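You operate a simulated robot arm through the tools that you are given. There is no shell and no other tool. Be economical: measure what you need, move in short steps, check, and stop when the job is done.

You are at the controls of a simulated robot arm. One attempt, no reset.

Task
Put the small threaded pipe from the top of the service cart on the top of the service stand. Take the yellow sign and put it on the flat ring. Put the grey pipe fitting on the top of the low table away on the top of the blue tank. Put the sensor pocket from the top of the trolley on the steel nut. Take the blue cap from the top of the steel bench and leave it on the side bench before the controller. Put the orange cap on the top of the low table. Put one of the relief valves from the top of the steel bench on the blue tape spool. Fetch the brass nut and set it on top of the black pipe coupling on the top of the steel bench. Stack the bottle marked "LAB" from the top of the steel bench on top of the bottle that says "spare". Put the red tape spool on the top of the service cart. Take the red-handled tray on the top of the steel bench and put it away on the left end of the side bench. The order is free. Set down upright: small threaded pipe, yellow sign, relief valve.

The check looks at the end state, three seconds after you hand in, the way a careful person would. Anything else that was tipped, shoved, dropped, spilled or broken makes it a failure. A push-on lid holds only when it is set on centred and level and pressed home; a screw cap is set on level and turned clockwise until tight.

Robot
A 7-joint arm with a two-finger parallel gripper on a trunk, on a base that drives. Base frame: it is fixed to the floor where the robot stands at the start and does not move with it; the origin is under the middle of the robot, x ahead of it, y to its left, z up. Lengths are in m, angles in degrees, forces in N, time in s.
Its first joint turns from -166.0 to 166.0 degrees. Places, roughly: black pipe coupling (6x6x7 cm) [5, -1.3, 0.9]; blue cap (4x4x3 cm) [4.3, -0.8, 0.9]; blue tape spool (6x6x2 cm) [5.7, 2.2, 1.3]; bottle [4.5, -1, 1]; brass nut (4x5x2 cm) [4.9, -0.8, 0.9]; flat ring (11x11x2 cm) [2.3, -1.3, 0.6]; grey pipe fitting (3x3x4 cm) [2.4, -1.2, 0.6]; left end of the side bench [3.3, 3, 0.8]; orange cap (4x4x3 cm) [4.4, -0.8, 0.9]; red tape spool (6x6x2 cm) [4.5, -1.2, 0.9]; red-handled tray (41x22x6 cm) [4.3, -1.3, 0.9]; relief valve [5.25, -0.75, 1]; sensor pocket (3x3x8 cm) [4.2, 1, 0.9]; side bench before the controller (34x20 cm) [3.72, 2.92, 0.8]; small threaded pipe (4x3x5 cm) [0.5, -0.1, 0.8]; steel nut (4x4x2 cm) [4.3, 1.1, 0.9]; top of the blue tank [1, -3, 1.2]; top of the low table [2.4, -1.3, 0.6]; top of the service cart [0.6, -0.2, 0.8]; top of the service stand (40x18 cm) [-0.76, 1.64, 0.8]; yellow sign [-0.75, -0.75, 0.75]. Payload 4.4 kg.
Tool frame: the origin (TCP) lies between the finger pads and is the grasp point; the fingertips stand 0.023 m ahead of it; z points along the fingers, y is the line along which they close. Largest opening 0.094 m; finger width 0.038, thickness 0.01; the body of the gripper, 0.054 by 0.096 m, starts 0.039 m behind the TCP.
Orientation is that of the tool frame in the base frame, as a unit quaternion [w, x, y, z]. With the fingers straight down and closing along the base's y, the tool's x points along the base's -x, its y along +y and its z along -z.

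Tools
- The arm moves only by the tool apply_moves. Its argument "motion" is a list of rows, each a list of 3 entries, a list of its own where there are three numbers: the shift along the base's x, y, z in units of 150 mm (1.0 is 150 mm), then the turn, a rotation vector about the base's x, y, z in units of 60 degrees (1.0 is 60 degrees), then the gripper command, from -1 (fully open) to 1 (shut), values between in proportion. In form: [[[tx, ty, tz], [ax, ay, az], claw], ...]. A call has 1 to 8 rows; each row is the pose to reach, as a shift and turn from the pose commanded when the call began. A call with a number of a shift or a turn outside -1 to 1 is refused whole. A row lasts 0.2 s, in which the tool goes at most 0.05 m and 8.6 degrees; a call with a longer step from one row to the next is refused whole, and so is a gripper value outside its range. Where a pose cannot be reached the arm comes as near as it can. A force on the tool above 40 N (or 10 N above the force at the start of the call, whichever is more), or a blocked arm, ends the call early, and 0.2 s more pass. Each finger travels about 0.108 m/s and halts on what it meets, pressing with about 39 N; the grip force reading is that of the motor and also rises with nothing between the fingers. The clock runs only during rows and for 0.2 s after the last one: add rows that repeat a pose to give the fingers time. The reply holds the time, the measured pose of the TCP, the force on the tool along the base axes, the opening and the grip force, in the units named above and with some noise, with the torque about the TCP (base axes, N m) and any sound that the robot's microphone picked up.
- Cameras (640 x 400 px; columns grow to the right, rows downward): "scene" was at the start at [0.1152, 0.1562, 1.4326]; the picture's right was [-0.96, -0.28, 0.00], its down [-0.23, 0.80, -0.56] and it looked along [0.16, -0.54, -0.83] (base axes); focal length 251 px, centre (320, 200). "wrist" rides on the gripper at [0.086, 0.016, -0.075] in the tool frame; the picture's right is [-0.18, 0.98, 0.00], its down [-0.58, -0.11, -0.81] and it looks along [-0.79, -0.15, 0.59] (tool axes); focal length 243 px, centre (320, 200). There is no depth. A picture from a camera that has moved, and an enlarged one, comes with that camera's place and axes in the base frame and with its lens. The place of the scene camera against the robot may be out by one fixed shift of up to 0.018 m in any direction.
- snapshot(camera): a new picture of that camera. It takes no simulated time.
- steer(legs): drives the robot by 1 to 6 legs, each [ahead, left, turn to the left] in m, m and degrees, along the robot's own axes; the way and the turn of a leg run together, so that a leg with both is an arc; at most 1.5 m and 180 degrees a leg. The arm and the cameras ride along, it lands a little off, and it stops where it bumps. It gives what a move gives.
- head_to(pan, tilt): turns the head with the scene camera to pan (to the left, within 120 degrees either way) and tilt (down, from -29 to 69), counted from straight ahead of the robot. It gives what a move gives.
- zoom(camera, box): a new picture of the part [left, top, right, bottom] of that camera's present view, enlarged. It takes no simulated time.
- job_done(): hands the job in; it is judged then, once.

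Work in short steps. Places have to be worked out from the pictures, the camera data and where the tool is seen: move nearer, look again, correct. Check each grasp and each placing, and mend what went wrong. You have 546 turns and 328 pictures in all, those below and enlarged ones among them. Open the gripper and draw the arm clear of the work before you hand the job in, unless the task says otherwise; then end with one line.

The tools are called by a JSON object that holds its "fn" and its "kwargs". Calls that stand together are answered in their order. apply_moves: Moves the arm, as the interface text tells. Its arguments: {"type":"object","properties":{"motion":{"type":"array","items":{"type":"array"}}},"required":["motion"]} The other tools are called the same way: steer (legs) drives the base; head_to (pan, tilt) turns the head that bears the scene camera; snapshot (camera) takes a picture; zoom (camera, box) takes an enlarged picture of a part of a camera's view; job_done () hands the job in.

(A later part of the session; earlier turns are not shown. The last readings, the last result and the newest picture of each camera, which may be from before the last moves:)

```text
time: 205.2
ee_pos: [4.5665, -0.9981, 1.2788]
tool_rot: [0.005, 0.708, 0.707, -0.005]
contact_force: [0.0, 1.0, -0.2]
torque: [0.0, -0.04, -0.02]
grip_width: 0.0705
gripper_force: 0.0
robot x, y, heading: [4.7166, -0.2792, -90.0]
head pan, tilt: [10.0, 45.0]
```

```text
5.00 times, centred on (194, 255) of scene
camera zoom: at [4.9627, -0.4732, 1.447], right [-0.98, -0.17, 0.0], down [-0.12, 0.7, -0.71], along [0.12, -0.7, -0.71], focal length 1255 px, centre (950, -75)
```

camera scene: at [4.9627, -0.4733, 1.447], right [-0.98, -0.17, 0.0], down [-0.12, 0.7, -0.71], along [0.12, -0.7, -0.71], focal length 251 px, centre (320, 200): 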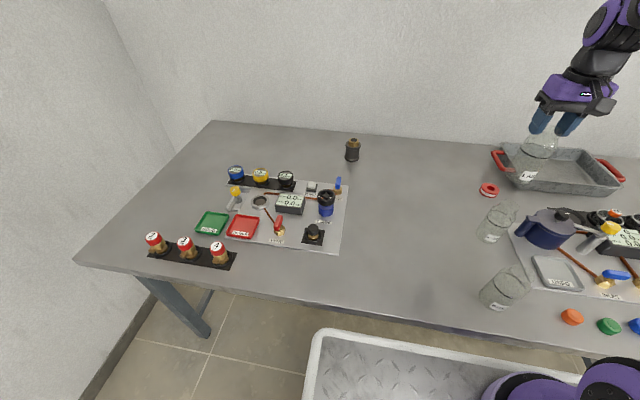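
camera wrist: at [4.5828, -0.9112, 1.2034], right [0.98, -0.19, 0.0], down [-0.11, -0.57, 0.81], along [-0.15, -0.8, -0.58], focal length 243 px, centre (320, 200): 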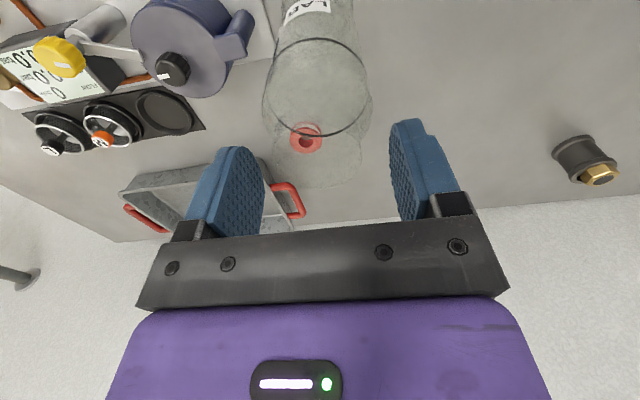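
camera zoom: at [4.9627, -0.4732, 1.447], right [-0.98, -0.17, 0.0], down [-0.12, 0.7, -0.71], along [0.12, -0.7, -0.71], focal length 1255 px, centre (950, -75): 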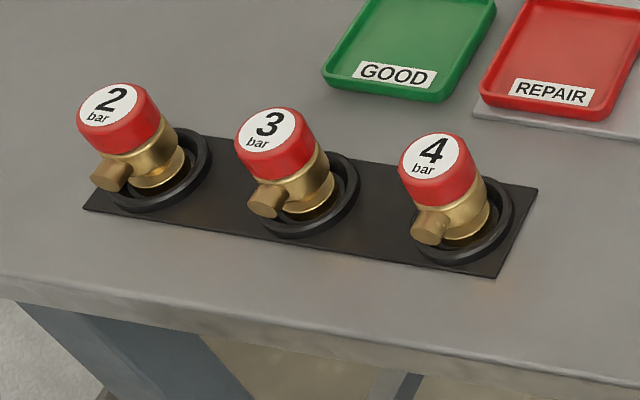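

Take the "4 bar" valve near (5.27,−0.77). Slide left 0.35 m.

{"fn": "steer", "kwargs": {"legs": [[0, 0.35, 0]]}}

{"fn": "apply_moves", "kwargs": {"motion": [[[0.3, 0.1, 0], [0, 0, 0], -1], [[0.6, 0.2, -0.1], [0, 0, 0], -1], [[0.85, 0.35, -0.25], [0, 0, 0], -1], [[1, 0.55, -0.45], [0, 0, 0], -1]]}}

{"fn": "apply_moves", "kwargs": {"motion": [[[0.3, 0.1, -0.1], [0, 0, 0], -1], [[0.6, 0.2, -0.2], [0, 0, 0], -1], [[0.85, 0.4, -0.3], [0, 0, 0], -1], [[1, 0.65, -0.4], [0, 0, 0], -1]]}}

{"fn": "snapshot", "kwargs": {"camera": "wrist"}}

{"fn": "snapshot", "kwargs": {"camera": "scene"}}

```text
time: 207.5
ee_pos: [4.917, -0.9984, 1.2802]
tool_rot: [0.004, 0.707, 0.707, -0.006]
contact_force: [0.8, -0.2, -0.3]
torque: [-0.01, -0.01, 0.03]
grip_width: 0.0702
gripper_force: 0.2
robot x, y, heading: [5.0659, -0.2818, -89.8]
head pan, tilt: [10.0, 45.0]
```

```text
time: 208.5
ee_pos: [5.0673, -0.9159, 1.2113]
tool_rot: [0.005, 0.707, 0.707, -0.006]
contact_force: [0.3, 1.0, -0.1]
torque: [0.04, -0.03, 0.03]
grip_width: 0.0938
gripper_force: 0.0
robot x, y, heading: [5.0638, -0.2829, -90.1]
head pan, tilt: [10.0, 45.0]
```

```text
refused: row 3 steps farther than a row can; nothing moved
```

```text
193 pictures are left
camera wrist: at [5.0827, -0.8291, 1.2853], right [0.98, -0.18, 0.0], down [-0.11, -0.57, 0.81], along [-0.15, -0.8, -0.58], focal length 243 px, centre (320, 200)
```

wrist: 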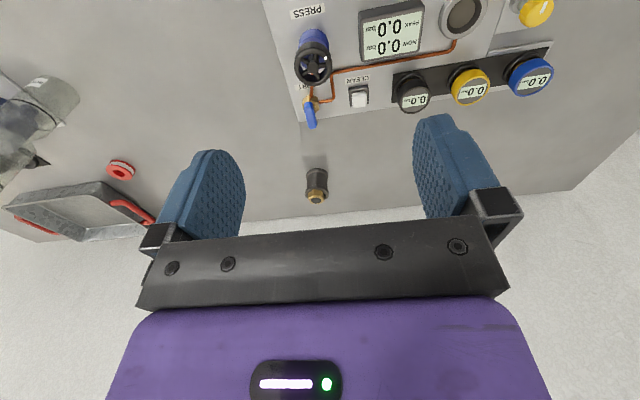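

```text
192 pictures are left
camera scene: at [5.3123, -0.4726, 1.4471], right [-0.98, -0.17, 0.0], down [-0.12, 0.7, -0.71], along [0.12, -0.7, -0.71], focal length 251 px, centre (320, 200)
```

scene: 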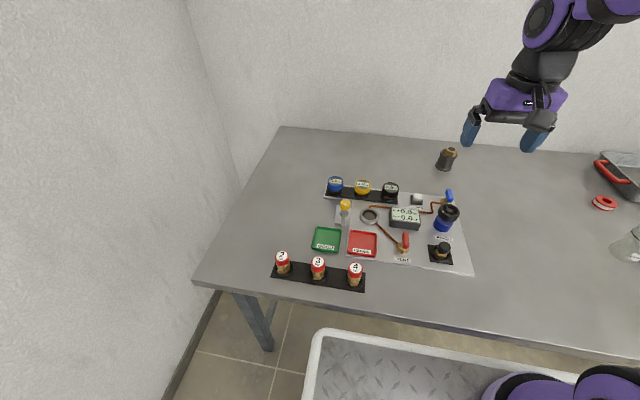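

4-bar valve ≈(5.289,−0.779). Move above it.

{"fn": "apply_moves", "kwargs": {"motion": [[[0.25, 0.2, 0], [0, 0, 0], -1], [[0.5, 0.4, -0.05], [0, 0, 0], -1], [[0.75, 0.6, -0.1], [0, 0, 0], -1], [[1, 0.8, -0.15], [0, 0, 0], -1]]}}

{"fn": "apply_moves", "kwargs": {"motion": [[[0.25, 0.2, 0], [0, 0, 0], -1], [[0.46, 0.35, -0.1], [0, 0, 0], -1], [[0.46, 0.35, -0.4], [0, 0, 0], -1]]}}

{"fn": "snapshot", "kwargs": {"camera": "wrist"}}

```text
time: 209.5
ee_pos: [5.2169, -0.7959, 1.1887]
tool_rot: [0.005, 0.707, 0.707, -0.006]
contact_force: [1.0, -0.1, -0.4]
torque: [0.02, -0.03, -0.05]
grip_width: 0.094
gripper_force: 0.0
robot x, y, heading: [5.0676, -0.2844, -89.9]
head pan, tilt: [10.0, 45.0]
```

```text
time: 210.3
ee_pos: [5.2844, -0.7414, 1.1292]
tool_rot: [0.005, 0.707, 0.707, -0.006]
contact_force: [-0.2, 1.3, 0.4]
torque: [-0.02, 0.01, 0.02]
grip_width: 0.094
gripper_force: 0.0
robot x, y, heading: [5.0695, -0.2811, -89.8]
head pan, tilt: [10.0, 45.0]
```

```text
191 pictures are left
camera wrist: at [5.3018, -0.6542, 1.2028], right [0.98, -0.18, 0.0], down [-0.11, -0.57, 0.82], along [-0.15, -0.8, -0.58], focal length 243 px, centre (320, 200)
```

wrist: 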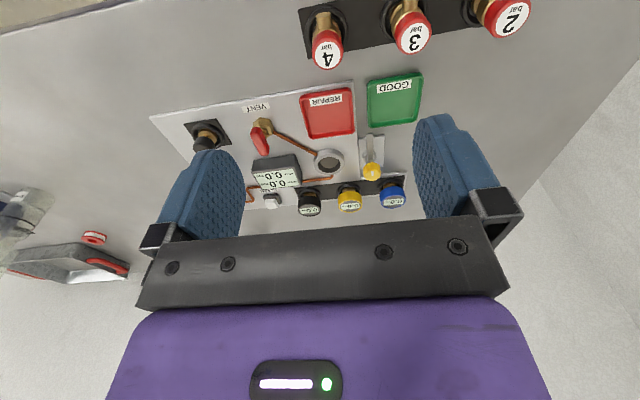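

{"fn": "zoom", "kwargs": {"camera": "wrist", "box": [280, 0, 408, 80]}}

{"fn": "zoom", "kwargs": {"camera": "scene", "box": [310, 245, 390, 295]}}

```text
5.00 times, centred on (344, 40) of wrist
camera zoom: at [5.3018, -0.6542, 1.2028], right [0.98, -0.18, 0.0], down [-0.11, -0.57, 0.82], along [-0.15, -0.8, -0.58], focal length 1213 px, centre (200, 1000)
```

zoom: 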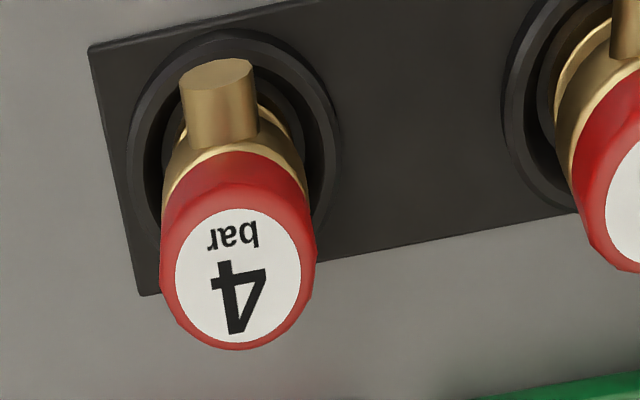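

```text
8.00 times, centred on (350, 270) of scene
camera zoom: at [5.3123, -0.4719, 1.4472], right [-0.98, -0.17, 0.0], down [-0.12, 0.7, -0.71], along [0.12, -0.7, -0.71], focal length 2008 px, centre (80, -360)
```

zoom: 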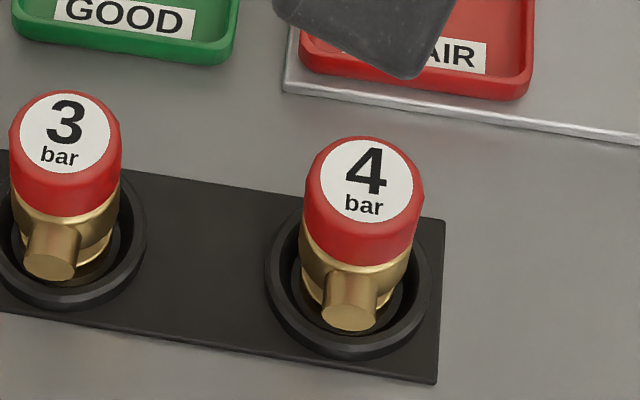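

Valve axis ≈(5.289,−0.769), cap ⌀≈3.2 cm, top ≈0.946. Go above with 5.5 cm opening and descend.

{"fn": "apply_moves", "kwargs": {"motion": [[[0.03, -0.1, -0.1], [0, 0, 0], -0.15], [[0.03, -0.185, -0.35], [0, 0, 0], -0.15], [[0.03, -0.185, -0.65], [0, 0, 0], -0.15], [[0.03, -0.185, -0.95], [0, 0, 0], -0.15]]}}

{"fn": "snapshot", "kwargs": {"camera": "wrist"}}

```text
time: 211.3
ee_pos: [5.2899, -0.7699, 0.9875]
tool_rot: [0.005, 0.707, 0.707, -0.007]
contact_force: [-0.5, 0.1, -0.2]
torque: [-0.01, -0.06, -0.04]
grip_width: 0.0541
gripper_force: 0.1
robot x, y, heading: [5.0681, -0.2817, -89.9]
head pan, tilt: [10.0, 45.0]
```

```text
188 pictures are left
camera wrist: at [5.3064, -0.6825, 1.061], right [0.98, -0.18, 0.0], down [-0.11, -0.57, 0.82], along [-0.15, -0.8, -0.58], focal length 243 px, centre (320, 200)
```

wrist: 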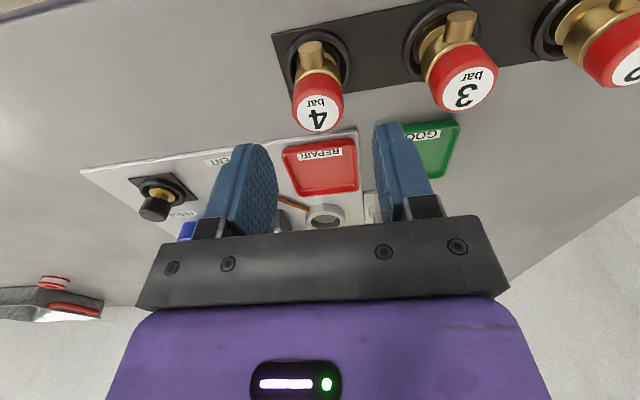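

Well aligned. Descend to z≈0.932 and close.

{"fn": "apply_moves", "kwargs": {"motion": [[[0, 0.03, -0.15], [0, 0, 0], -0.15], [[0, 0.03, -0.3], [0, 0, 0], -0.15], [[0, 0.03, -0.37], [0, 0, 0], -0.15], [[0, 0.03, -0.37], [0, 0, 0], 0.5], [[0, 0.03, -0.37], [0, 0, 0], 1], [[0, 0.03, -0.37], [0, 0, 0], 1]]}}

{"fn": "snapshot", "kwargs": {"camera": "wrist"}}

```text
time: 212.7
ee_pos: [5.2906, -0.7663, 0.9313]
tool_rot: [0.004, 0.708, 0.707, -0.006]
contact_force: [0.5, -0.4, -0.1]
torque: [0.0, 0.02, -0.05]
grip_width: 0.0326
gripper_force: 39.2
robot x, y, heading: [5.0664, -0.2834, -89.7]
head pan, tilt: [10.0, 45.0]
```

```text
187 pictures are left
camera wrist: at [5.3073, -0.6789, 1.0046], right [0.98, -0.18, 0.0], down [-0.11, -0.57, 0.81], along [-0.15, -0.8, -0.58], focal length 243 px, centre (320, 200)
```

wrist: 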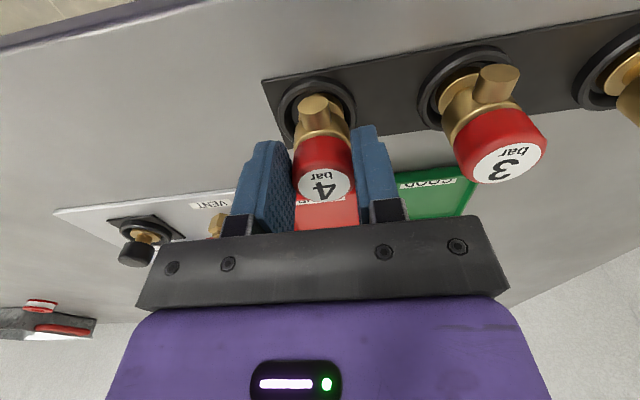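

Gripped. Lift straight up.

{"fn": "apply_moves", "kwargs": {"motion": [[[0, 0, 0.1], [0, 0, 0], 1], [[0, 0, 0.35], [0, 0, 0], 1], [[0, 0, 0.65], [0, 0, 0], 1], [[0, 0, 1], [0, 0, 0], 1]]}}

{"fn": "zoom", "kwargs": {"camera": "scene", "box": [280, 160, 440, 300]}}

```text
refused: row 4 steps farther than a row can; nothing moved
```

```text
2.86 times, centred on (360, 230) of scene
camera zoom: at [5.3128, -0.4724, 1.447], right [-0.98, -0.17, 0.0], down [-0.12, 0.7, -0.71], along [0.12, -0.7, -0.71], focal length 717 px, centre (206, 114)
```

zoom: 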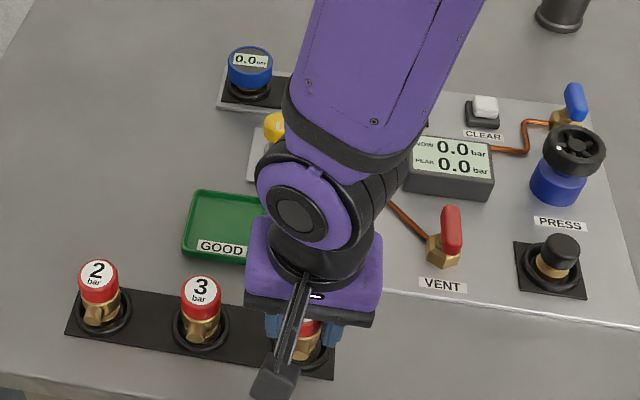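

{"fn": "apply_moves", "kwargs": {"motion": [[[0, 0, 0.1], [0, 0, 0], 1], [[0, 0, 0.35], [0, 0, 0], 1], [[0, 0, 0.65], [0, 0, 0], 1], [[0, 0, 0.95], [0, 0, 0], 1], [[0, 0, 1], [0, 0, 0], 1]]}}

{"fn": "snapshot", "kwargs": {"camera": "wrist"}}

```text
time: 213.9
ee_pos: [5.2911, -0.7656, 1.0808]
tool_rot: [0.003, 0.707, 0.707, -0.006]
contact_force: [0.1, 0.0, -1.2]
torque: [-0.03, 0.01, -0.01]
grip_width: 0.0326
gripper_force: 39.1
robot x, y, heading: [5.0694, -0.2858, -89.9]
head pan, tilt: [10.0, 45.0]
```

```text
185 pictures are left
camera wrist: at [5.3066, -0.6783, 1.1545], right [0.98, -0.18, 0.0], down [-0.11, -0.57, 0.81], along [-0.15, -0.8, -0.58], focal length 243 px, centre (320, 200)
```

wrist: 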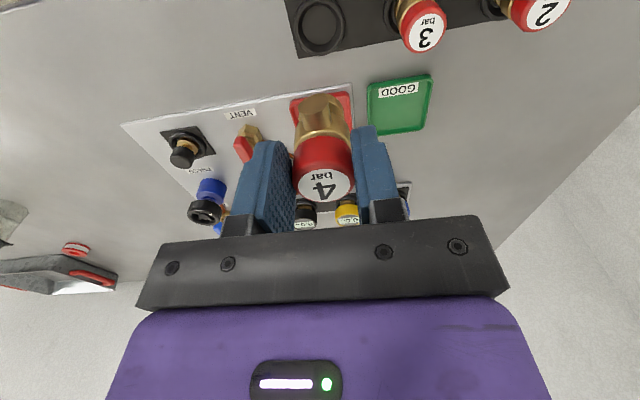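

Valve is out. Back off from the bench and turn left to face the shelving (heading 0).

{"fn": "steer", "kwargs": {"legs": [[-0.3, 0, 0], [0, 0, 90]]}}

{"fn": "head_to", "kwargs": {"pan": 45, "tilt": 10}}

{"fn": "snapshot", "kwargs": {"camera": "scene"}}

```text
time: 219.7
ee_pos: [5.5546, 0.2317, 1.08]
tool_rot: [0.007, 0.009, 1.0, -0.001]
contact_force: [0.7, 0.2, -1.7]
torque: [0.01, 0.06, 0.01]
grip_width: 0.0328
gripper_force: 39.4
robot x, y, heading: [5.0682, 0.0209, -0.8]
head pan, tilt: [10.0, 45.0]
```

```text
time: 220.7
ee_pos: [5.5553, 0.2315, 1.0803]
tool_rot: [0.007, 0.01, 1.0, -0.001]
contact_force: [0.1, 0.0, -2.0]
torque: [0.01, 0.02, 0.0]
grip_width: 0.0325
gripper_force: 39.3
robot x, y, heading: [5.0647, 0.0167, -0.7]
head pan, tilt: [45.0, 10.0]
```

```text
184 pictures are left
camera scene: at [5.2335, 0.306, 1.5019], right [0.7, -0.72, 0.0], down [-0.13, -0.12, -0.98], along [0.71, 0.68, -0.17], focal length 251 px, centre (320, 200)
```

scene: 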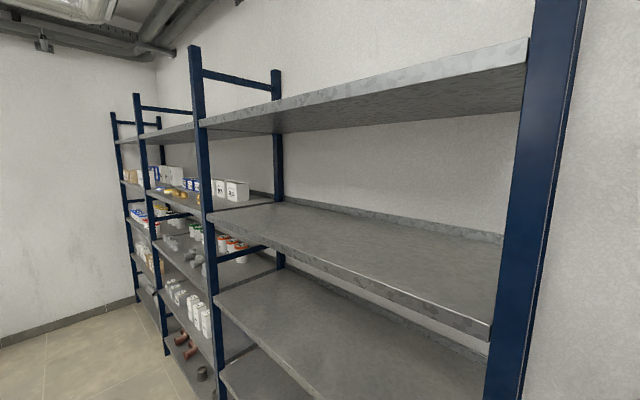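

Check the aisle to the left before strafing north.

{"fn": "head_to", "kwargs": {"pan": 90, "tilt": 30}}

{"fn": "snapshot", "kwargs": {"camera": "scene"}}

```text
time: 221.8
ee_pos: [5.5545, 0.2332, 1.0804]
tool_rot: [0.007, 0.009, 1.0, -0.001]
contact_force: [-1.0, -0.9, -2.3]
torque: [0.0, 0.0, 0.0]
grip_width: 0.0328
gripper_force: 38.9
robot x, y, heading: [5.0702, 0.019, -1.0]
head pan, tilt: [90.0, 30.0]
```

```text
183 pictures are left
camera scene: at [5.1682, 0.3318, 1.4697], right [1.0, -0.02, 0.0], down [-0.01, -0.5, -0.87], along [0.01, 0.87, -0.5], focal length 251 px, centre (320, 200)
```

scene: 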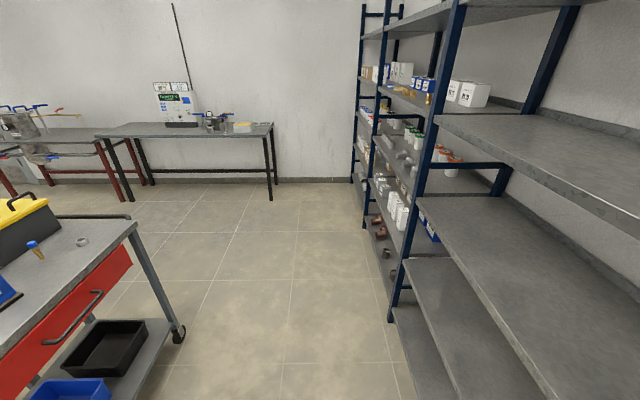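

Aisle is clear (trolley edge x≈4.35, shelf front x≈5.64). Strafe north to y≈1.95.

{"fn": "steer", "kwargs": {"legs": [[-0.09, 1.45, 0.8], [0, 0.45, 0]]}}

{"fn": "head_to", "kwargs": {"pan": 20, "tilt": 15}}

{"fn": "snapshot", "kwargs": {"camera": "scene"}}

```text
time: 231.5
ee_pos: [5.4727, 2.1611, 1.0813]
tool_rot: [0.007, 0.0, 1.0, -0.001]
contact_force: [-0.5, 0.4, -2.1]
torque: [-0.01, -0.02, 0.02]
grip_width: 0.0325
gripper_force: 38.8
robot x, y, heading: [4.9884, 1.9378, -0.1]
head pan, tilt: [90.0, 30.0]
```

```text
time: 232.9
ee_pos: [5.4727, 2.1615, 1.0801]
tool_rot: [0.007, 0.001, 1.0, -0.001]
contact_force: [0.0, -0.2, -2.9]
torque: [-0.05, 0.02, 0.0]
grip_width: 0.0327
gripper_force: 39.0
robot x, y, heading: [4.991, 1.9407, 0.0]
head pan, tilt: [20.0, 15.0]
```

```text
182 pictures are left
camera scene: at [5.1725, 2.1973, 1.4938], right [0.34, -0.94, 0.0], down [-0.24, -0.09, -0.97], along [0.91, 0.33, -0.26], focal length 251 px, centre (320, 200)
```

scene: 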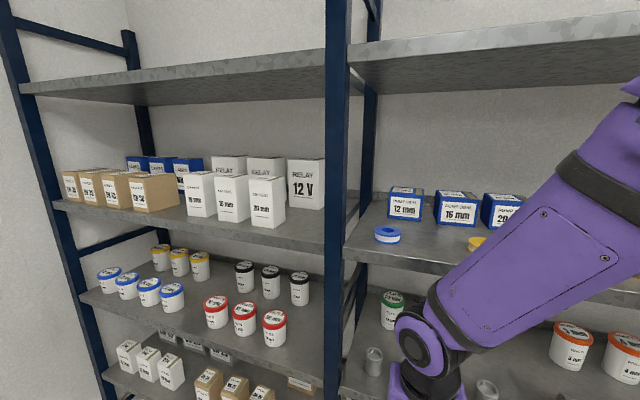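

Blue spool ≈(5.72,2.23,1.27), but the shelf above (underside ≈1.56) blocks a vertical tool; I must regrasp the valve with a tilted tool. Use the trolley top for that: strafe back and turn to face it.

{"fn": "steer", "kwargs": {"legs": [[-0.03, -0.85, 0], [0, 0, 180]]}}

{"fn": "head_to", "kwargs": {"pan": 0, "tilt": 42}}

{"fn": "snapshot", "kwargs": {"camera": "scene"}}

```text
time: 244.8
ee_pos: [4.4795, 0.8564, 1.0804]
tool_rot: [-0.002, 1.0, 0.012, -0.007]
contact_force: [0.7, 0.0, -2.5]
torque: [-0.01, 0.01, 0.02]
grip_width: 0.0326
gripper_force: 39.2
robot x, y, heading: [4.9597, 1.088, -178.3]
head pan, tilt: [20.0, 15.0]
```

```text
time: 245.7
ee_pos: [4.4807, 0.8566, 1.0807]
tool_rot: [0.0, 1.0, 0.012, -0.007]
contact_force: [-0.3, 0.6, -2.1]
torque: [0.01, -0.01, -0.02]
grip_width: 0.0325
gripper_force: 38.9
robot x, y, heading: [4.9585, 1.0949, -178.7]
head pan, tilt: [0.0, 42.0]
```

```text
181 pictures are left
camera scene: at [4.7759, 0.8394, 1.4514], right [-0.03, 1.0, 0.0], down [0.67, 0.02, -0.74], along [-0.74, -0.02, -0.67], focal length 251 px, centre (320, 200)
```

scene: 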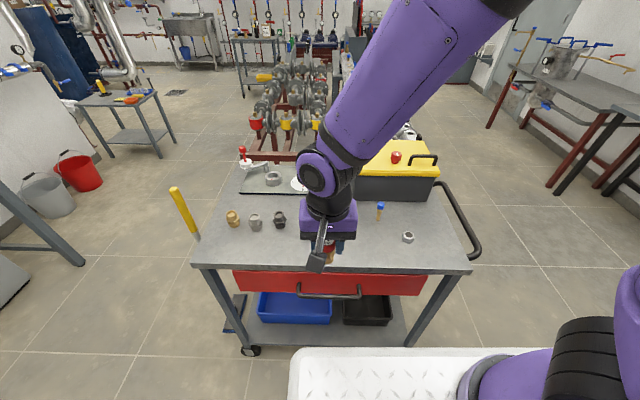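

A free spot on the trolley lies at about (4.31,0.87). Move the valve over it and lower.

{"fn": "apply_moves", "kwargs": {"motion": [[[-0.3, 0.02, 0], [0, 0, 0], 1], [[-0.6, 0.04, 0], [0, 0, 0], 1], [[-0.9, 0.07, 0], [0, 0, 0], 1], [[-1, 0.09, -0.2], [0, 0, 0], 1], [[-1, 0.09, -0.5], [0, 0, 0], 1], [[-1, 0.09, -0.75], [0, 0, 0], 1]]}}

{"fn": "snapshot", "kwargs": {"camera": "scene"}}

{"fn": "snapshot", "kwargs": {"camera": "wrist"}}

```text
time: 247.1
ee_pos: [4.3303, 0.8684, 0.9688]
tool_rot: [-0.001, 1.0, 0.012, -0.008]
contact_force: [0.5, 0.2, -1.3]
torque: [0.02, 0.03, 0.01]
grip_width: 0.0326
gripper_force: 39.0
robot x, y, heading: [4.9558, 1.088, -178.6]
head pan, tilt: [0.0, 42.0]
```

```text
180 pictures are left
camera scene: at [4.7763, 0.8398, 1.4515], right [-0.03, 1.0, 0.0], down [0.67, 0.02, -0.74], along [-0.74, -0.02, -0.67], focal length 251 px, centre (320, 200)
```

scene: 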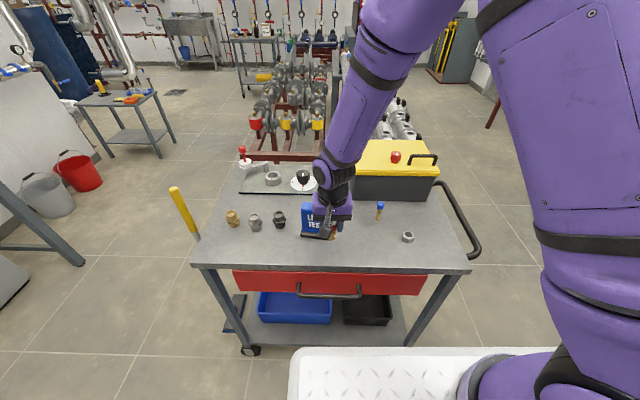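

```text
179 pictures are left
camera wrist: at [4.4177, 0.8541, 1.0417], right [-0.16, -0.99, 0.0], down [-0.57, 0.09, 0.82], along [-0.8, 0.13, -0.58], focal length 243 px, centre (320, 200)
```

wrist: 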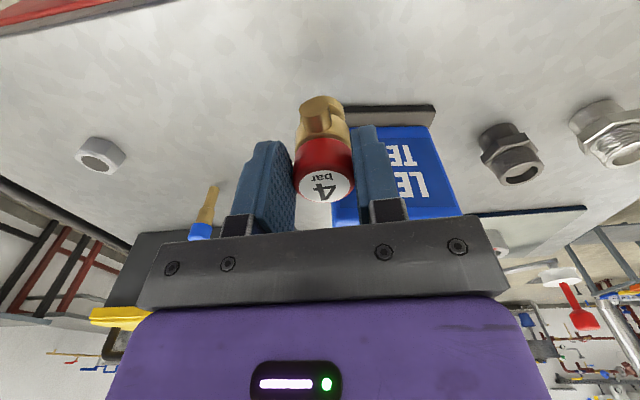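

The blue sign is close; shift 8 cm to +y before setting down.

{"fn": "apply_moves", "kwargs": {"motion": [[[0.03, 0.25, 0], [0, 0, 0], 1], [[0.03, 0.5, 0], [0, 0, 0], 1], [[0.03, 0.55, -0.1], [0, 0, 0], 1], [[0.03, 0.55, -0.2], [0, 0, 0], 1]]}}

{"fn": "zoom", "kwargs": {"camera": "scene", "box": [280, 170, 440, 270]}}

```text
time: 248.1
ee_pos: [4.3353, 0.9521, 0.9392]
tool_rot: [-0.001, 1.0, 0.013, -0.008]
contact_force: [-1.0, 0.6, -2.3]
torque: [-0.02, -0.01, 0.03]
grip_width: 0.0326
gripper_force: 39.1
robot x, y, heading: [4.9588, 1.0898, -178.7]
head pan, tilt: [0.0, 42.0]
```

```text
4.00 times, centred on (360, 220) of scene
camera zoom: at [4.7761, 0.8396, 1.4514], right [-0.03, 1.0, 0.0], down [0.67, 0.02, -0.74], along [-0.74, -0.02, -0.67], focal length 1004 px, centre (160, 120)
```

zoom: 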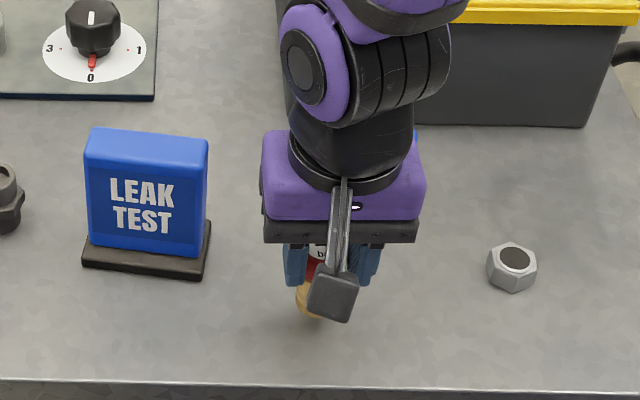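

Free here. Lower to contact in small steps.

{"fn": "apply_moves", "kwargs": {"motion": [[[0, 0, -0.03], [0, 0, 0], 1], [[0, 0, -0.06], [0, 0, 0], 1], [[0, 0, -0.09], [0, 0, 0], 1], [[0, 0, -0.12], [0, 0, 0], 1], [[0, 0, -0.15], [0, 0, 0], 1]]}}

```text
time: 249.3
ee_pos: [4.3345, 0.9512, 0.9175]
tool_rot: [0.0, 1.0, 0.011, -0.009]
contact_force: [0.5, 3.5, 29.5]
torque: [0.09, 0.29, -0.07]
grip_width: 0.0328
gripper_force: 38.9
robot x, y, heading: [4.9594, 1.0874, -178.6]
head pan, tilt: [0.0, 42.0]
```

Contact at 0.918. Release and rise.

{"fn": "apply_moves", "kwargs": {"motion": [[[0, 0, 0.01], [0, 0, 0], 0.6], [[0, 0, 0.01], [0, 0, 0], 0.0], [[0, 0, 0.01], [0, 0, 0], -0.3], [[0, 0, 0.15], [0, 0, 0], -0.3], [[0, 0, 0.45], [0, 0, 0], -0.3], [[0, 0, 0.75], [0, 0, 0], -0.3], [[0.3, 0, 0.75], [0, 0, 0], -0.3], [[0.6, 0, 0.75], [0, 0, 0], -0.3]]}}

{"fn": "snapshot", "kwargs": {"camera": "wrist"}}

{"fn": "zoom", "kwargs": {"camera": "scene", "box": [280, 170, 440, 270]}}

```text
time: 251.1
ee_pos: [4.4249, 0.9512, 1.0277]
tool_rot: [0.0, 1.0, 0.013, -0.008]
contact_force: [-0.6, 0.8, 0.7]
torque: [-0.02, -0.02, -0.01]
grip_width: 0.0612
gripper_force: 0.1
robot x, y, heading: [4.9603, 1.0854, -178.6]
head pan, tilt: [0.0, 42.0]
```

```text
177 pictures are left
camera wrist: at [4.5122, 0.9357, 1.1018], right [-0.16, -0.99, 0.0], down [-0.57, 0.09, 0.81], along [-0.8, 0.13, -0.58], focal length 243 px, centre (320, 200)
```

wrist: 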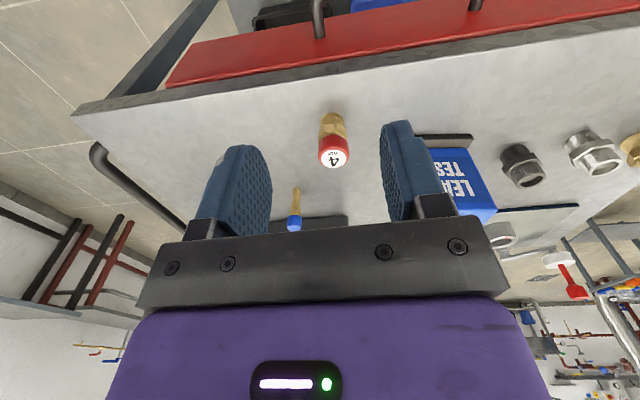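

```text
4.00 times, centred on (360, 220) of scene
camera zoom: at [4.7753, 0.8395, 1.4513], right [-0.03, 1.0, 0.0], down [0.67, 0.02, -0.74], along [-0.74, -0.02, -0.67], focal length 1004 px, centre (160, 120)
```

zoom: 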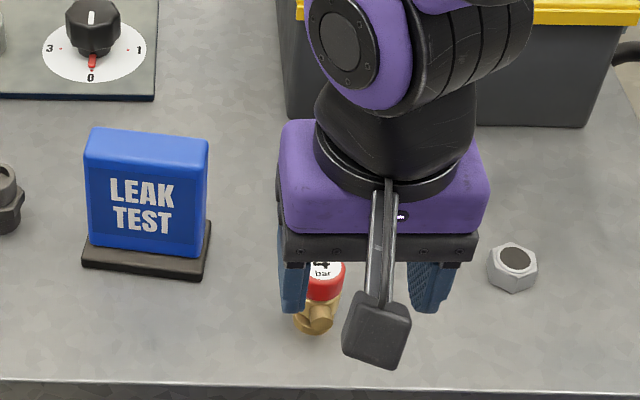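

The valve stands on the trolley. While here with a free gripper, do the sensor pocket. Zoom on it.

{"fn": "zoom", "kwargs": {"camera": "wrist", "box": [256, 160, 352, 240]}}

{"fn": "head_to", "kwargs": {"pan": 25, "tilt": 45}}

{"fn": "snapshot", "kwargs": {"camera": "scene"}}

```text
5.00 times, centred on (304, 200) of wrist
camera zoom: at [4.5122, 0.9357, 1.1018], right [-0.16, -0.99, 0.0], down [-0.57, 0.09, 0.81], along [-0.8, 0.13, -0.58], focal length 1213 px, centre (400, 200)
```

zoom: 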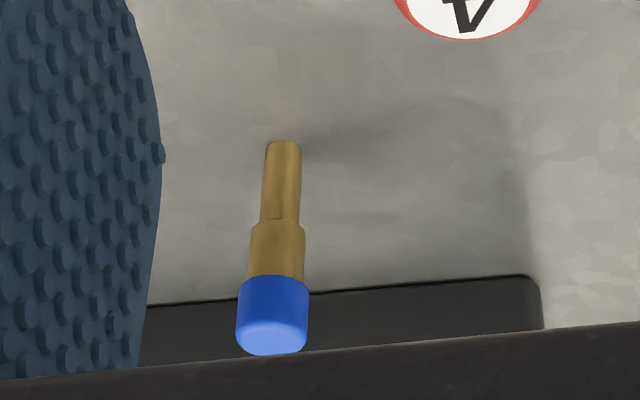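

```text
time: 252.0
ee_pos: [4.4245, 0.9504, 1.0291]
tool_rot: [0.0, 1.0, 0.012, -0.006]
contact_force: [0.1, -0.4, 0.1]
torque: [0.04, -0.04, -0.02]
grip_width: 0.061
gripper_force: 0.1
robot x, y, heading: [4.9607, 1.0851, -178.7]
head pan, tilt: [25.0, 45.0]
```

```text
174 pictures are left
camera scene: at [4.7867, 0.8054, 1.4471], right [-0.44, 0.9, 0.0], down [0.63, 0.31, -0.71], along [-0.63, -0.31, -0.71], focal length 251 px, centre (320, 200)
```

scene: 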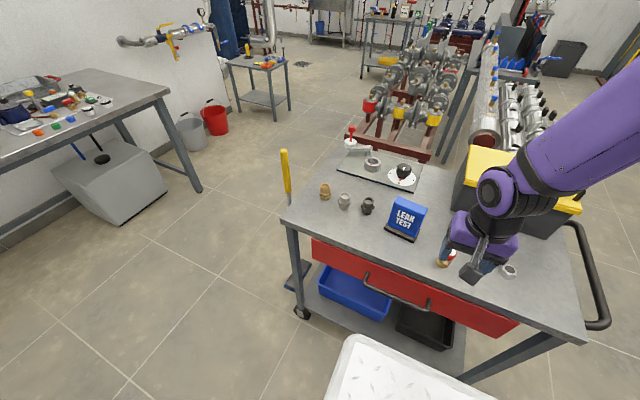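

Sensor pocket stands at ≈(4.21,1.025), top ≈0.928; steel nut ≈(4.28,1.093). Move above the pocket.

{"fn": "apply_moves", "kwargs": {"motion": [[[-0.2, 0.2, 0.1], [0, 0, 0], -0.3], [[-0.45, 0.35, 0.1], [0, 0, 0], -0.3], [[-0.7, 0.45, 0.1], [0, 0, 0], -0.3], [[-1, 0.5, 0.1], [0, 0, 0], -0.3]]}}

{"fn": "snapshot", "kwargs": {"camera": "wrist"}}

```text
time: 253.0
ee_pos: [4.2734, 1.0256, 1.0451]
tool_rot: [0.0, 1.0, 0.012, -0.007]
contact_force: [0.3, -1.0, 0.6]
torque: [0.0, 0.0, 0.05]
grip_width: 0.0611
gripper_force: 0.0
robot x, y, heading: [4.9579, 1.0874, -178.6]
head pan, tilt: [25.0, 45.0]
```

```text
173 pictures are left
camera wrist: at [4.3622, 1.0117, 1.1171], right [-0.16, -0.99, 0.0], down [-0.57, 0.09, 0.82], along [-0.8, 0.13, -0.58], focal length 243 px, centre (320, 200)
```

wrist: 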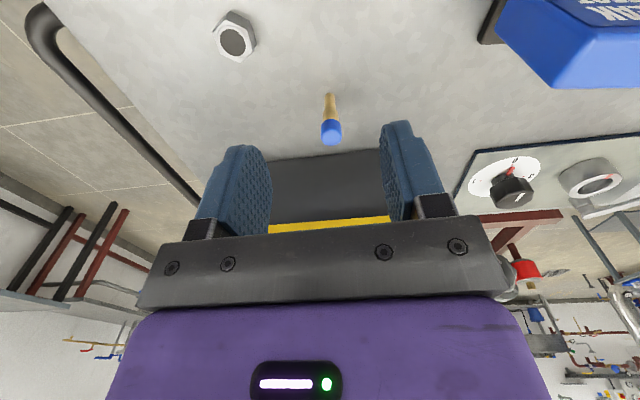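

{"fn": "zoom", "kwargs": {"camera": "wrist", "box": [200, 0, 360, 150]}}

```text
2.67 times, centred on (280, 75) of wrist
camera zoom: at [4.3622, 1.0117, 1.1171], right [-0.16, -0.99, 0.0], down [-0.57, 0.09, 0.82], along [-0.8, 0.13, -0.58], focal length 647 px, centre (427, 533)
```

zoom: 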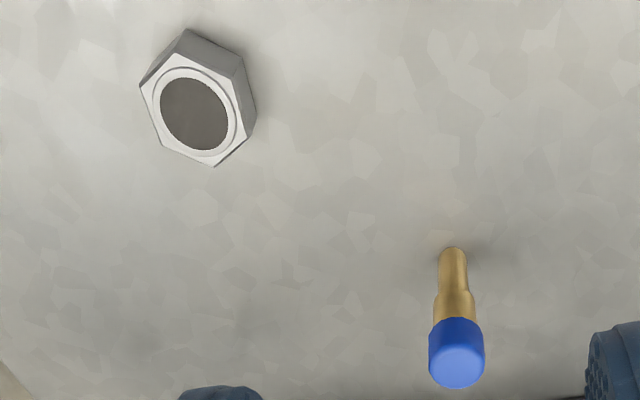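

Pocket at (4.208,1.026); nut's top at (4.283,1.104), flat centre. Descend over the pocket.

{"fn": "apply_moves", "kwargs": {"motion": [[[-0.25, 0, -0.05], [0, 0, 0], -0.3], [[-0.437, 0, -0.15], [0, 0, 0], -0.3], [[-0.437, 0, -0.4], [0, 0, 0], -0.3], [[-0.437, 0, -0.7], [0, 0, 0], -0.3]]}}

{"fn": "snapshot", "kwargs": {"camera": "wrist"}}

```text
time: 254.0
ee_pos: [4.2089, 1.026, 0.9381]
tool_rot: [-0.001, 1.0, 0.013, -0.007]
contact_force: [1.5, -0.7, -0.2]
torque: [-0.01, 0.06, -0.02]
grip_width: 0.0611
gripper_force: 0.1
robot x, y, heading: [4.9583, 1.0874, -178.4]
head pan, tilt: [25.0, 45.0]
```

```text
171 pictures are left
camera wrist: at [4.2969, 1.0119, 1.0121], right [-0.16, -0.99, 0.0], down [-0.57, 0.09, 0.82], along [-0.8, 0.13, -0.58], focal length 243 px, centre (320, 200)
```

wrist: 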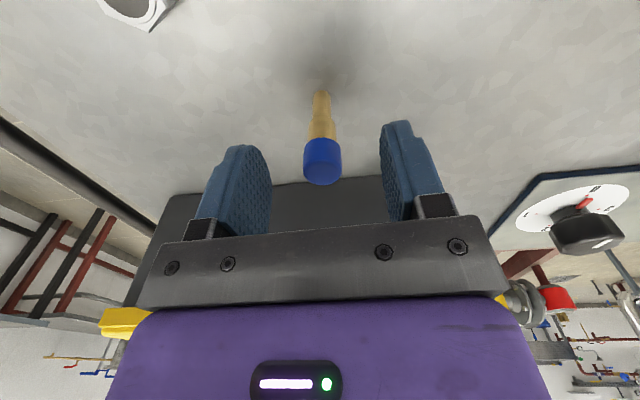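

Centred. Lower to 0.903 and close.

{"fn": "apply_moves", "kwargs": {"motion": [[[0, 0, -0.12], [0, 0, 0], -0.3], [[0, 0, -0.235], [0, 0, 0], -0.1], [[0, 0, -0.235], [0, 0, 0], 0.4], [[0, 0, -0.235], [0, 0, 0], 1], [[0, 0, -0.235], [0, 0, 0], 1]]}}

{"fn": "snapshot", "kwargs": {"camera": "wrist"}}

```text
time: 255.2
ee_pos: [4.2094, 1.0273, 0.9036]
tool_rot: [0.0, 1.0, 0.012, -0.007]
contact_force: [-0.2, 0.8, -0.7]
torque: [-0.02, -0.06, -0.01]
grip_width: 0.0209
gripper_force: 38.6
robot x, y, heading: [4.9626, 1.088, -178.6]
head pan, tilt: [25.0, 45.0]
```

```text
170 pictures are left
camera wrist: at [4.2974, 1.012, 0.9766], right [-0.16, -0.99, 0.0], down [-0.57, 0.09, 0.81], along [-0.8, 0.13, -0.58], focal length 243 px, centre (320, 200)
```

wrist: 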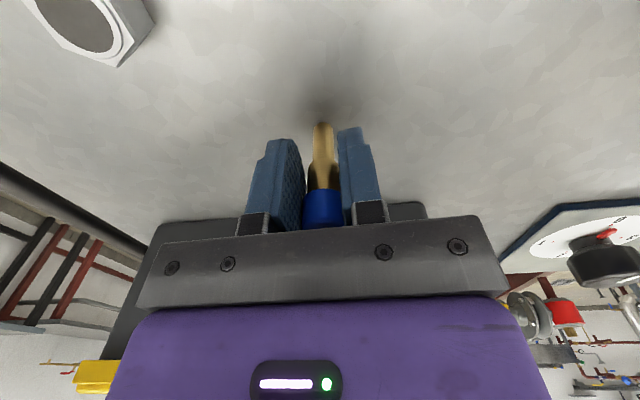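

Gripped. Lift 7 cm and move above the nut.

{"fn": "apply_moves", "kwargs": {"motion": [[[0, 0, 0.25], [0, 0, 0], 1], [[0, 0, 0.5], [0, 0, 0], 1], [[0.15, 0.2, 0.5], [0, 0, 0], 1], [[0.3, 0.4, 0.5], [0, 0, 0], 1], [[0.49, 0.525, 0.5], [0, 0, 0], 1], [[0.49, 0.525, 0.3], [0, 0, 0], 1]]}}

{"fn": "zoom", "kwargs": {"camera": "wrist", "box": [240, 60, 400, 160]}}

{"fn": "zoom", "kwargs": {"camera": "scene", "box": [430, 220, 570, 310]}}

```text
time: 256.6
ee_pos: [4.2828, 1.1059, 0.9488]
tool_rot: [0.0, 1.0, 0.012, -0.008]
contact_force: [-0.4, 0.4, -0.6]
torque: [-0.01, 0.03, 0.03]
grip_width: 0.0212
gripper_force: 38.8
robot x, y, heading: [4.9584, 1.0918, -178.7]
head pan, tilt: [25.0, 45.0]
```

```text
4.00 times, centred on (320, 110) of wrist
camera zoom: at [4.3703, 1.0914, 1.0213], right [-0.16, -0.99, 0.0], down [-0.57, 0.09, 0.82], along [-0.8, 0.13, -0.58], focal length 970 px, centre (320, 560)
```

zoom: 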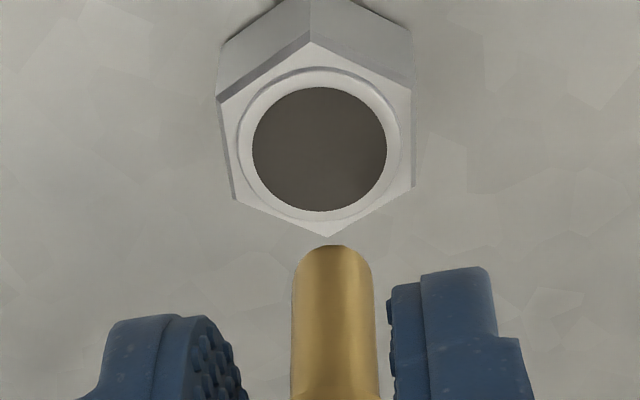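

```text
4.44 times, centred on (500, 265) of scene
camera zoom: at [4.7869, 0.8054, 1.4471], right [-0.45, 0.9, 0.0], down [0.63, 0.31, -0.71], along [-0.63, -0.31, -0.71], focal length 1116 px, centre (-480, -89)
```

zoom: 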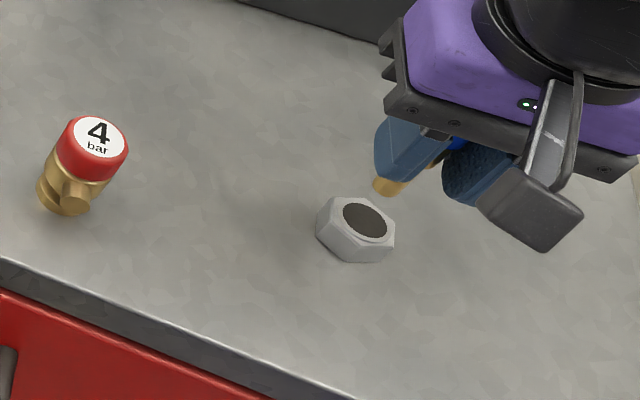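

Pocket base is ~4 mm short in x. Adjust and lower to contact.

{"fn": "apply_moves", "kwargs": {"motion": [[[0.027, 0.007, -0.05], [0, 0, 0], 1], [[0.027, 0.007, -0.1], [0, 0, 0], 1], [[0.027, 0.007, -0.14], [0, 0, 0], 1], [[0.027, 0.007, -0.16], [0, 0, 0], 1]]}}

{"fn": "zoom", "kwargs": {"camera": "wrist", "box": [240, 60, 400, 160]}}

{"fn": "zoom", "kwargs": {"camera": "scene", "box": [430, 220, 570, 310]}}

```text
time: 257.6
ee_pos: [4.287, 1.1075, 0.924]
tool_rot: [-0.002, 1.0, 0.012, -0.008]
contact_force: [-0.2, -0.6, -0.4]
torque: [-0.03, 0.01, 0.01]
grip_width: 0.0208
gripper_force: 39.2
robot x, y, heading: [4.9632, 1.0923, -178.9]
head pan, tilt: [25.0, 45.0]
```

```text
4.00 times, centred on (320, 110) of wrist
camera zoom: at [4.3745, 1.0922, 0.9977], right [-0.16, -0.99, 0.0], down [-0.57, 0.09, 0.82], along [-0.8, 0.13, -0.58], focal length 970 px, centre (320, 560)
```

zoom: 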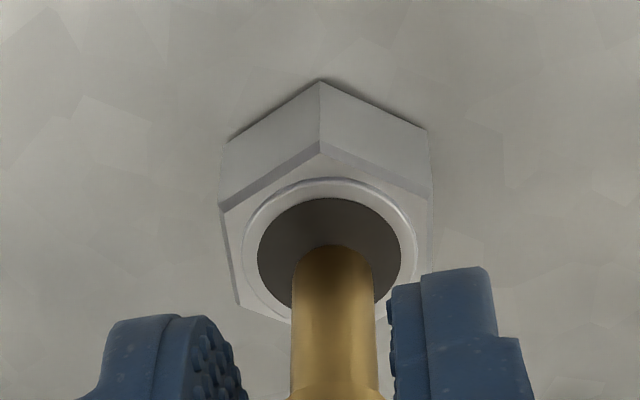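

```text
4.44 times, centred on (500, 265) of scene
camera zoom: at [4.7868, 0.8054, 1.4471], right [-0.45, 0.9, 0.0], down [0.63, 0.32, -0.71], along [-0.63, -0.32, -0.71], focal length 1116 px, centre (-480, -89)
```

zoom: 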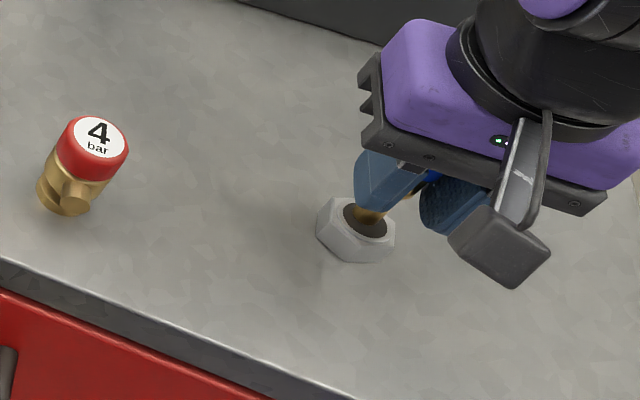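

Centred over the nut. Lower the last millimetres.

{"fn": "apply_moves", "kwargs": {"motion": [[[0, 0, -0.015], [0, 0, 0], 1], [[0, 0, -0.03], [0, 0, 0], 1], [[0, 0, -0.045], [0, 0, 0], 1]]}}

```text
time: 258.4
ee_pos: [4.287, 1.1066, 0.9181]
tool_rot: [-0.001, 1.0, 0.012, -0.007]
contact_force: [-1.7, 2.7, 23.7]
torque: [0.27, 0.34, -0.05]
grip_width: 0.0213
gripper_force: 39.1
robot x, y, heading: [4.9568, 1.087, -178.7]
head pan, tilt: [25.0, 45.0]
```

Contact. Ease off and open in small steps, then check.

{"fn": "apply_moves", "kwargs": {"motion": [[[0, 0, 0.006], [0, 0, 0], 1], [[0, 0, 0.006], [0, 0, 0], 0.5], [[0, 0, 0.006], [0, 0, 0], 0.4], [[0, 0, 0.006], [0, 0, 0], 0.2], [[0, 0, 0.006], [0, 0, 0], 0.0]]}}

{"fn": "zoom", "kwargs": {"camera": "wrist", "box": [200, 60, 440, 240]}}

```text
time: 259.6
ee_pos: [4.2868, 1.1061, 0.9181]
tool_rot: [-0.001, 1.0, 0.013, -0.007]
contact_force: [-0.6, -0.5, -0.5]
torque: [-0.03, -0.02, 0.0]
grip_width: 0.0467
gripper_force: 0.1
robot x, y, heading: [4.9584, 1.0904, -178.8]
head pan, tilt: [25.0, 45.0]
```

```text
2.22 times, centred on (320, 150) of wrist
camera zoom: at [4.3749, 1.0922, 0.9917], right [-0.16, -0.99, 0.0], down [-0.57, 0.09, 0.81], along [-0.8, 0.13, -0.58], focal length 539 px, centre (320, 311)
```

zoom: 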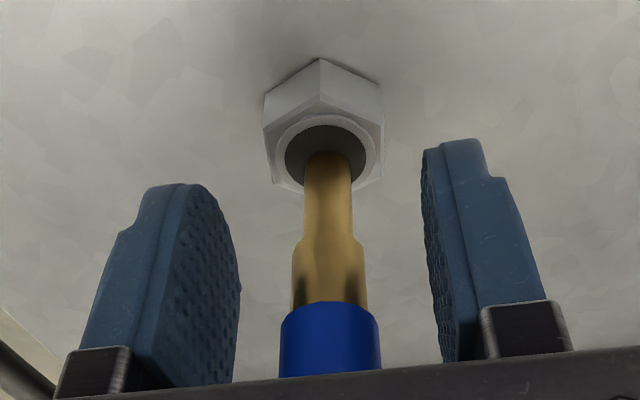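

It stands on the nut. Retreat straight up and check.

{"fn": "apply_moves", "kwargs": {"motion": [[[0, 0, 0.15], [0, 0, 0], -0.1], [[0, 0, 0.4], [0, 0, 0], -0.1], [[0, 0, 0.7], [0, 0, 0], -0.1], [[0, 0, 1], [0, 0, 0], -0.1]]}}

{"fn": "zoom", "kwargs": {"camera": "scene", "box": [430, 220, 570, 310]}}

```text
time: 260.6
ee_pos: [4.2864, 1.1058, 1.0676]
tool_rot: [-0.002, 1.0, 0.012, -0.006]
contact_force: [-0.5, -0.2, -0.1]
torque: [0.0, -0.05, 0.01]
grip_width: 0.0516
gripper_force: 0.1
robot x, y, heading: [4.9592, 1.0859, -178.3]
head pan, tilt: [25.0, 45.0]
```

```text
4.44 times, centred on (500, 265) of scene
camera zoom: at [4.7861, 0.8054, 1.447], right [-0.45, 0.9, 0.0], down [0.63, 0.32, -0.71], along [-0.63, -0.32, -0.71], focal length 1116 px, centre (-480, -89)
```

zoom: 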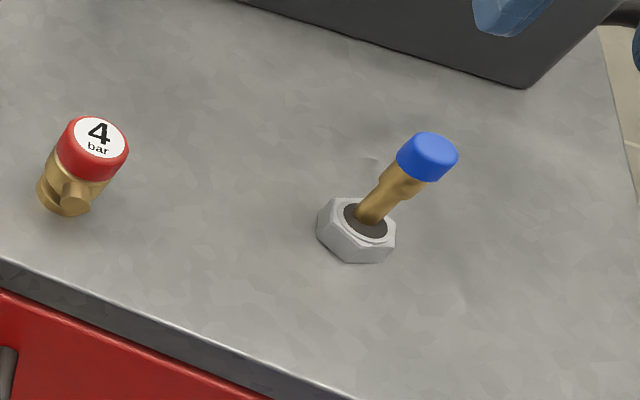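

Pocket stands on the nut. Now back away and tilt the tool 55° for regrasping the valve.

{"fn": "apply_moves", "kwargs": {"motion": [[[0.3, 0, 0.05], [0, 0, 0], -0.3], [[0.6, 0, 0.1], [0, 0, 0], -0.3], [[0.9, -0.1, 0.1], [0, 0, 0], -0.3], [[1, -0.4, 0.1], [0, 0, 0], -0.3], [[1, -0.7, 0.1], [0, 0, 0], -0.3], [[1, -1, 0.1], [0, 0, 0], -0.3]]}}

{"fn": "apply_moves", "kwargs": {"motion": [[[0.1, 0, 0], [0, 0.13, 0], -0.3], [[0.2, 0, 0], [0, 0.26, 0], -0.3], [[0.3, 0, 0], [0, 0.39, 0], -0.3], [[0.3, 0, 0], [0, 0.52, 0], -0.3], [[0.3, 0, 0], [0, 0.65, 0], -0.3], [[0.3, 0, 0], [0, 0.78, 0], -0.3], [[0.3, 0, 0], [0, 0.917, 0], -0.3]]}}

{"fn": "snapshot", "kwargs": {"camera": "wrist"}}

{"fn": "snapshot", "kwargs": {"camera": "scene"}}

```text
time: 262.0
ee_pos: [4.4376, 0.9552, 1.0822]
tool_rot: [-0.001, 1.0, 0.011, -0.007]
contact_force: [0.3, -0.2, 1.0]
torque: [-0.03, -0.02, -0.01]
grip_width: 0.061
gripper_force: 0.0
out of reach, approached as far as the arm can: row 3, 4
robot x, y, heading: [4.9575, 1.0892, -178.7]
head pan, tilt: [25.0, 45.0]
```

```text
time: 263.6
ee_pos: [4.4324, 0.8566, 1.1027]
tool_rot: [-0.007, 0.884, 0.009, -0.468]
contact_force: [0.3, 0.2, 0.0]
torque: [-0.03, 0.0, 0.05]
grip_width: 0.061
gripper_force: 0.0
out of reach, approached as far as the arm can: row 2, 3, 4, 5, 6, 7
robot x, y, heading: [4.9578, 1.0899, -178.6]
head pan, tilt: [25.0, 45.0]
```

```text
163 pictures are left
camera wrist: at [4.5426, 0.8423, 1.0716], right [-0.09, -0.99, 0.13], down [0.34, 0.09, 0.94], along [-0.94, 0.13, 0.33], focal length 243 px, centre (320, 200)
```

wrist: 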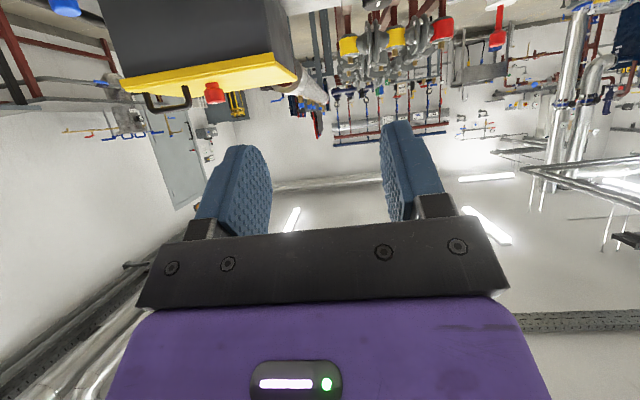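

```text
162 pictures are left
camera scene: at [4.7868, 0.8062, 1.4472], right [-0.45, 0.9, 0.0], down [0.63, 0.31, -0.71], along [-0.63, -0.32, -0.71], focal length 251 px, centre (320, 200)
```

scene: 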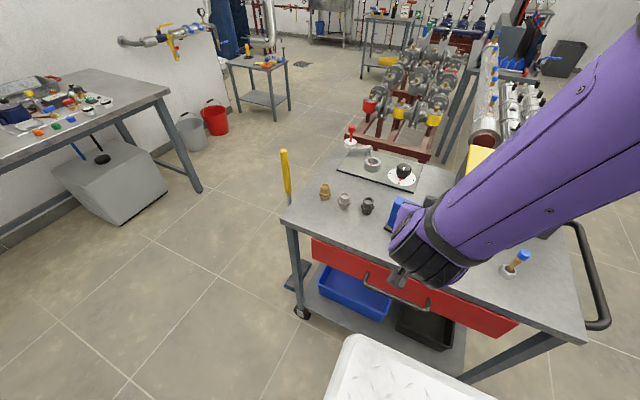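

Too close to the robot's axis for this tilt; back the robot 0.15 m.

{"fn": "steer", "kwargs": {"legs": [[-0.15, 0, 0]]}}

{"fn": "apply_moves", "kwargs": {"motion": [[[0, 0.1, 0], [0, 0, 0], -0.3], [[0, 0.2, 0], [0, 0, 0], -0.3]]}}

```text
time: 265.0
ee_pos: [4.5834, 0.8599, 1.1006]
tool_rot: [-0.007, 0.884, 0.01, -0.468]
contact_force: [-0.2, 0.4, -0.5]
torque: [-0.01, -0.05, -0.03]
grip_width: 0.061
gripper_force: 0.1
robot x, y, heading: [5.1062, 1.0943, -178.4]
head pan, tilt: [25.0, 45.0]
```

```text
time: 265.6
ee_pos: [4.5758, 0.8658, 1.1049]
tool_rot: [-0.008, 0.884, 0.01, -0.468]
contact_force: [-0.5, 0.2, 0.3]
torque: [0.03, 0.0, 0.0]
grip_width: 0.0613
gripper_force: 0.1
out of reach, approached as far as the arm can: row 1, 2
robot x, y, heading: [5.1113, 1.0929, -178.7]
head pan, tilt: [25.0, 45.0]
```

{"fn": "apply_moves", "kwargs": {"motion": [[[-0.3, 0, 0], [0, 0, 0], -0.3], [[-0.6, 0, 0], [0, 0, 0], -0.3], [[-0.9, 0, 0], [0, 0, 0], -0.3], [[-1, 0, 0], [0, 0, 0], -0.3]]}}

```text
time: 266.6
ee_pos: [4.4248, 0.8658, 1.1048]
tool_rot: [-0.007, 0.883, 0.01, -0.468]
contact_force: [0.9, -0.4, 0.9]
torque: [0.0, -0.01, 0.0]
grip_width: 0.0613
gripper_force: 0.1
robot x, y, heading: [5.1089, 1.0933, -178.7]
head pan, tilt: [25.0, 45.0]
```

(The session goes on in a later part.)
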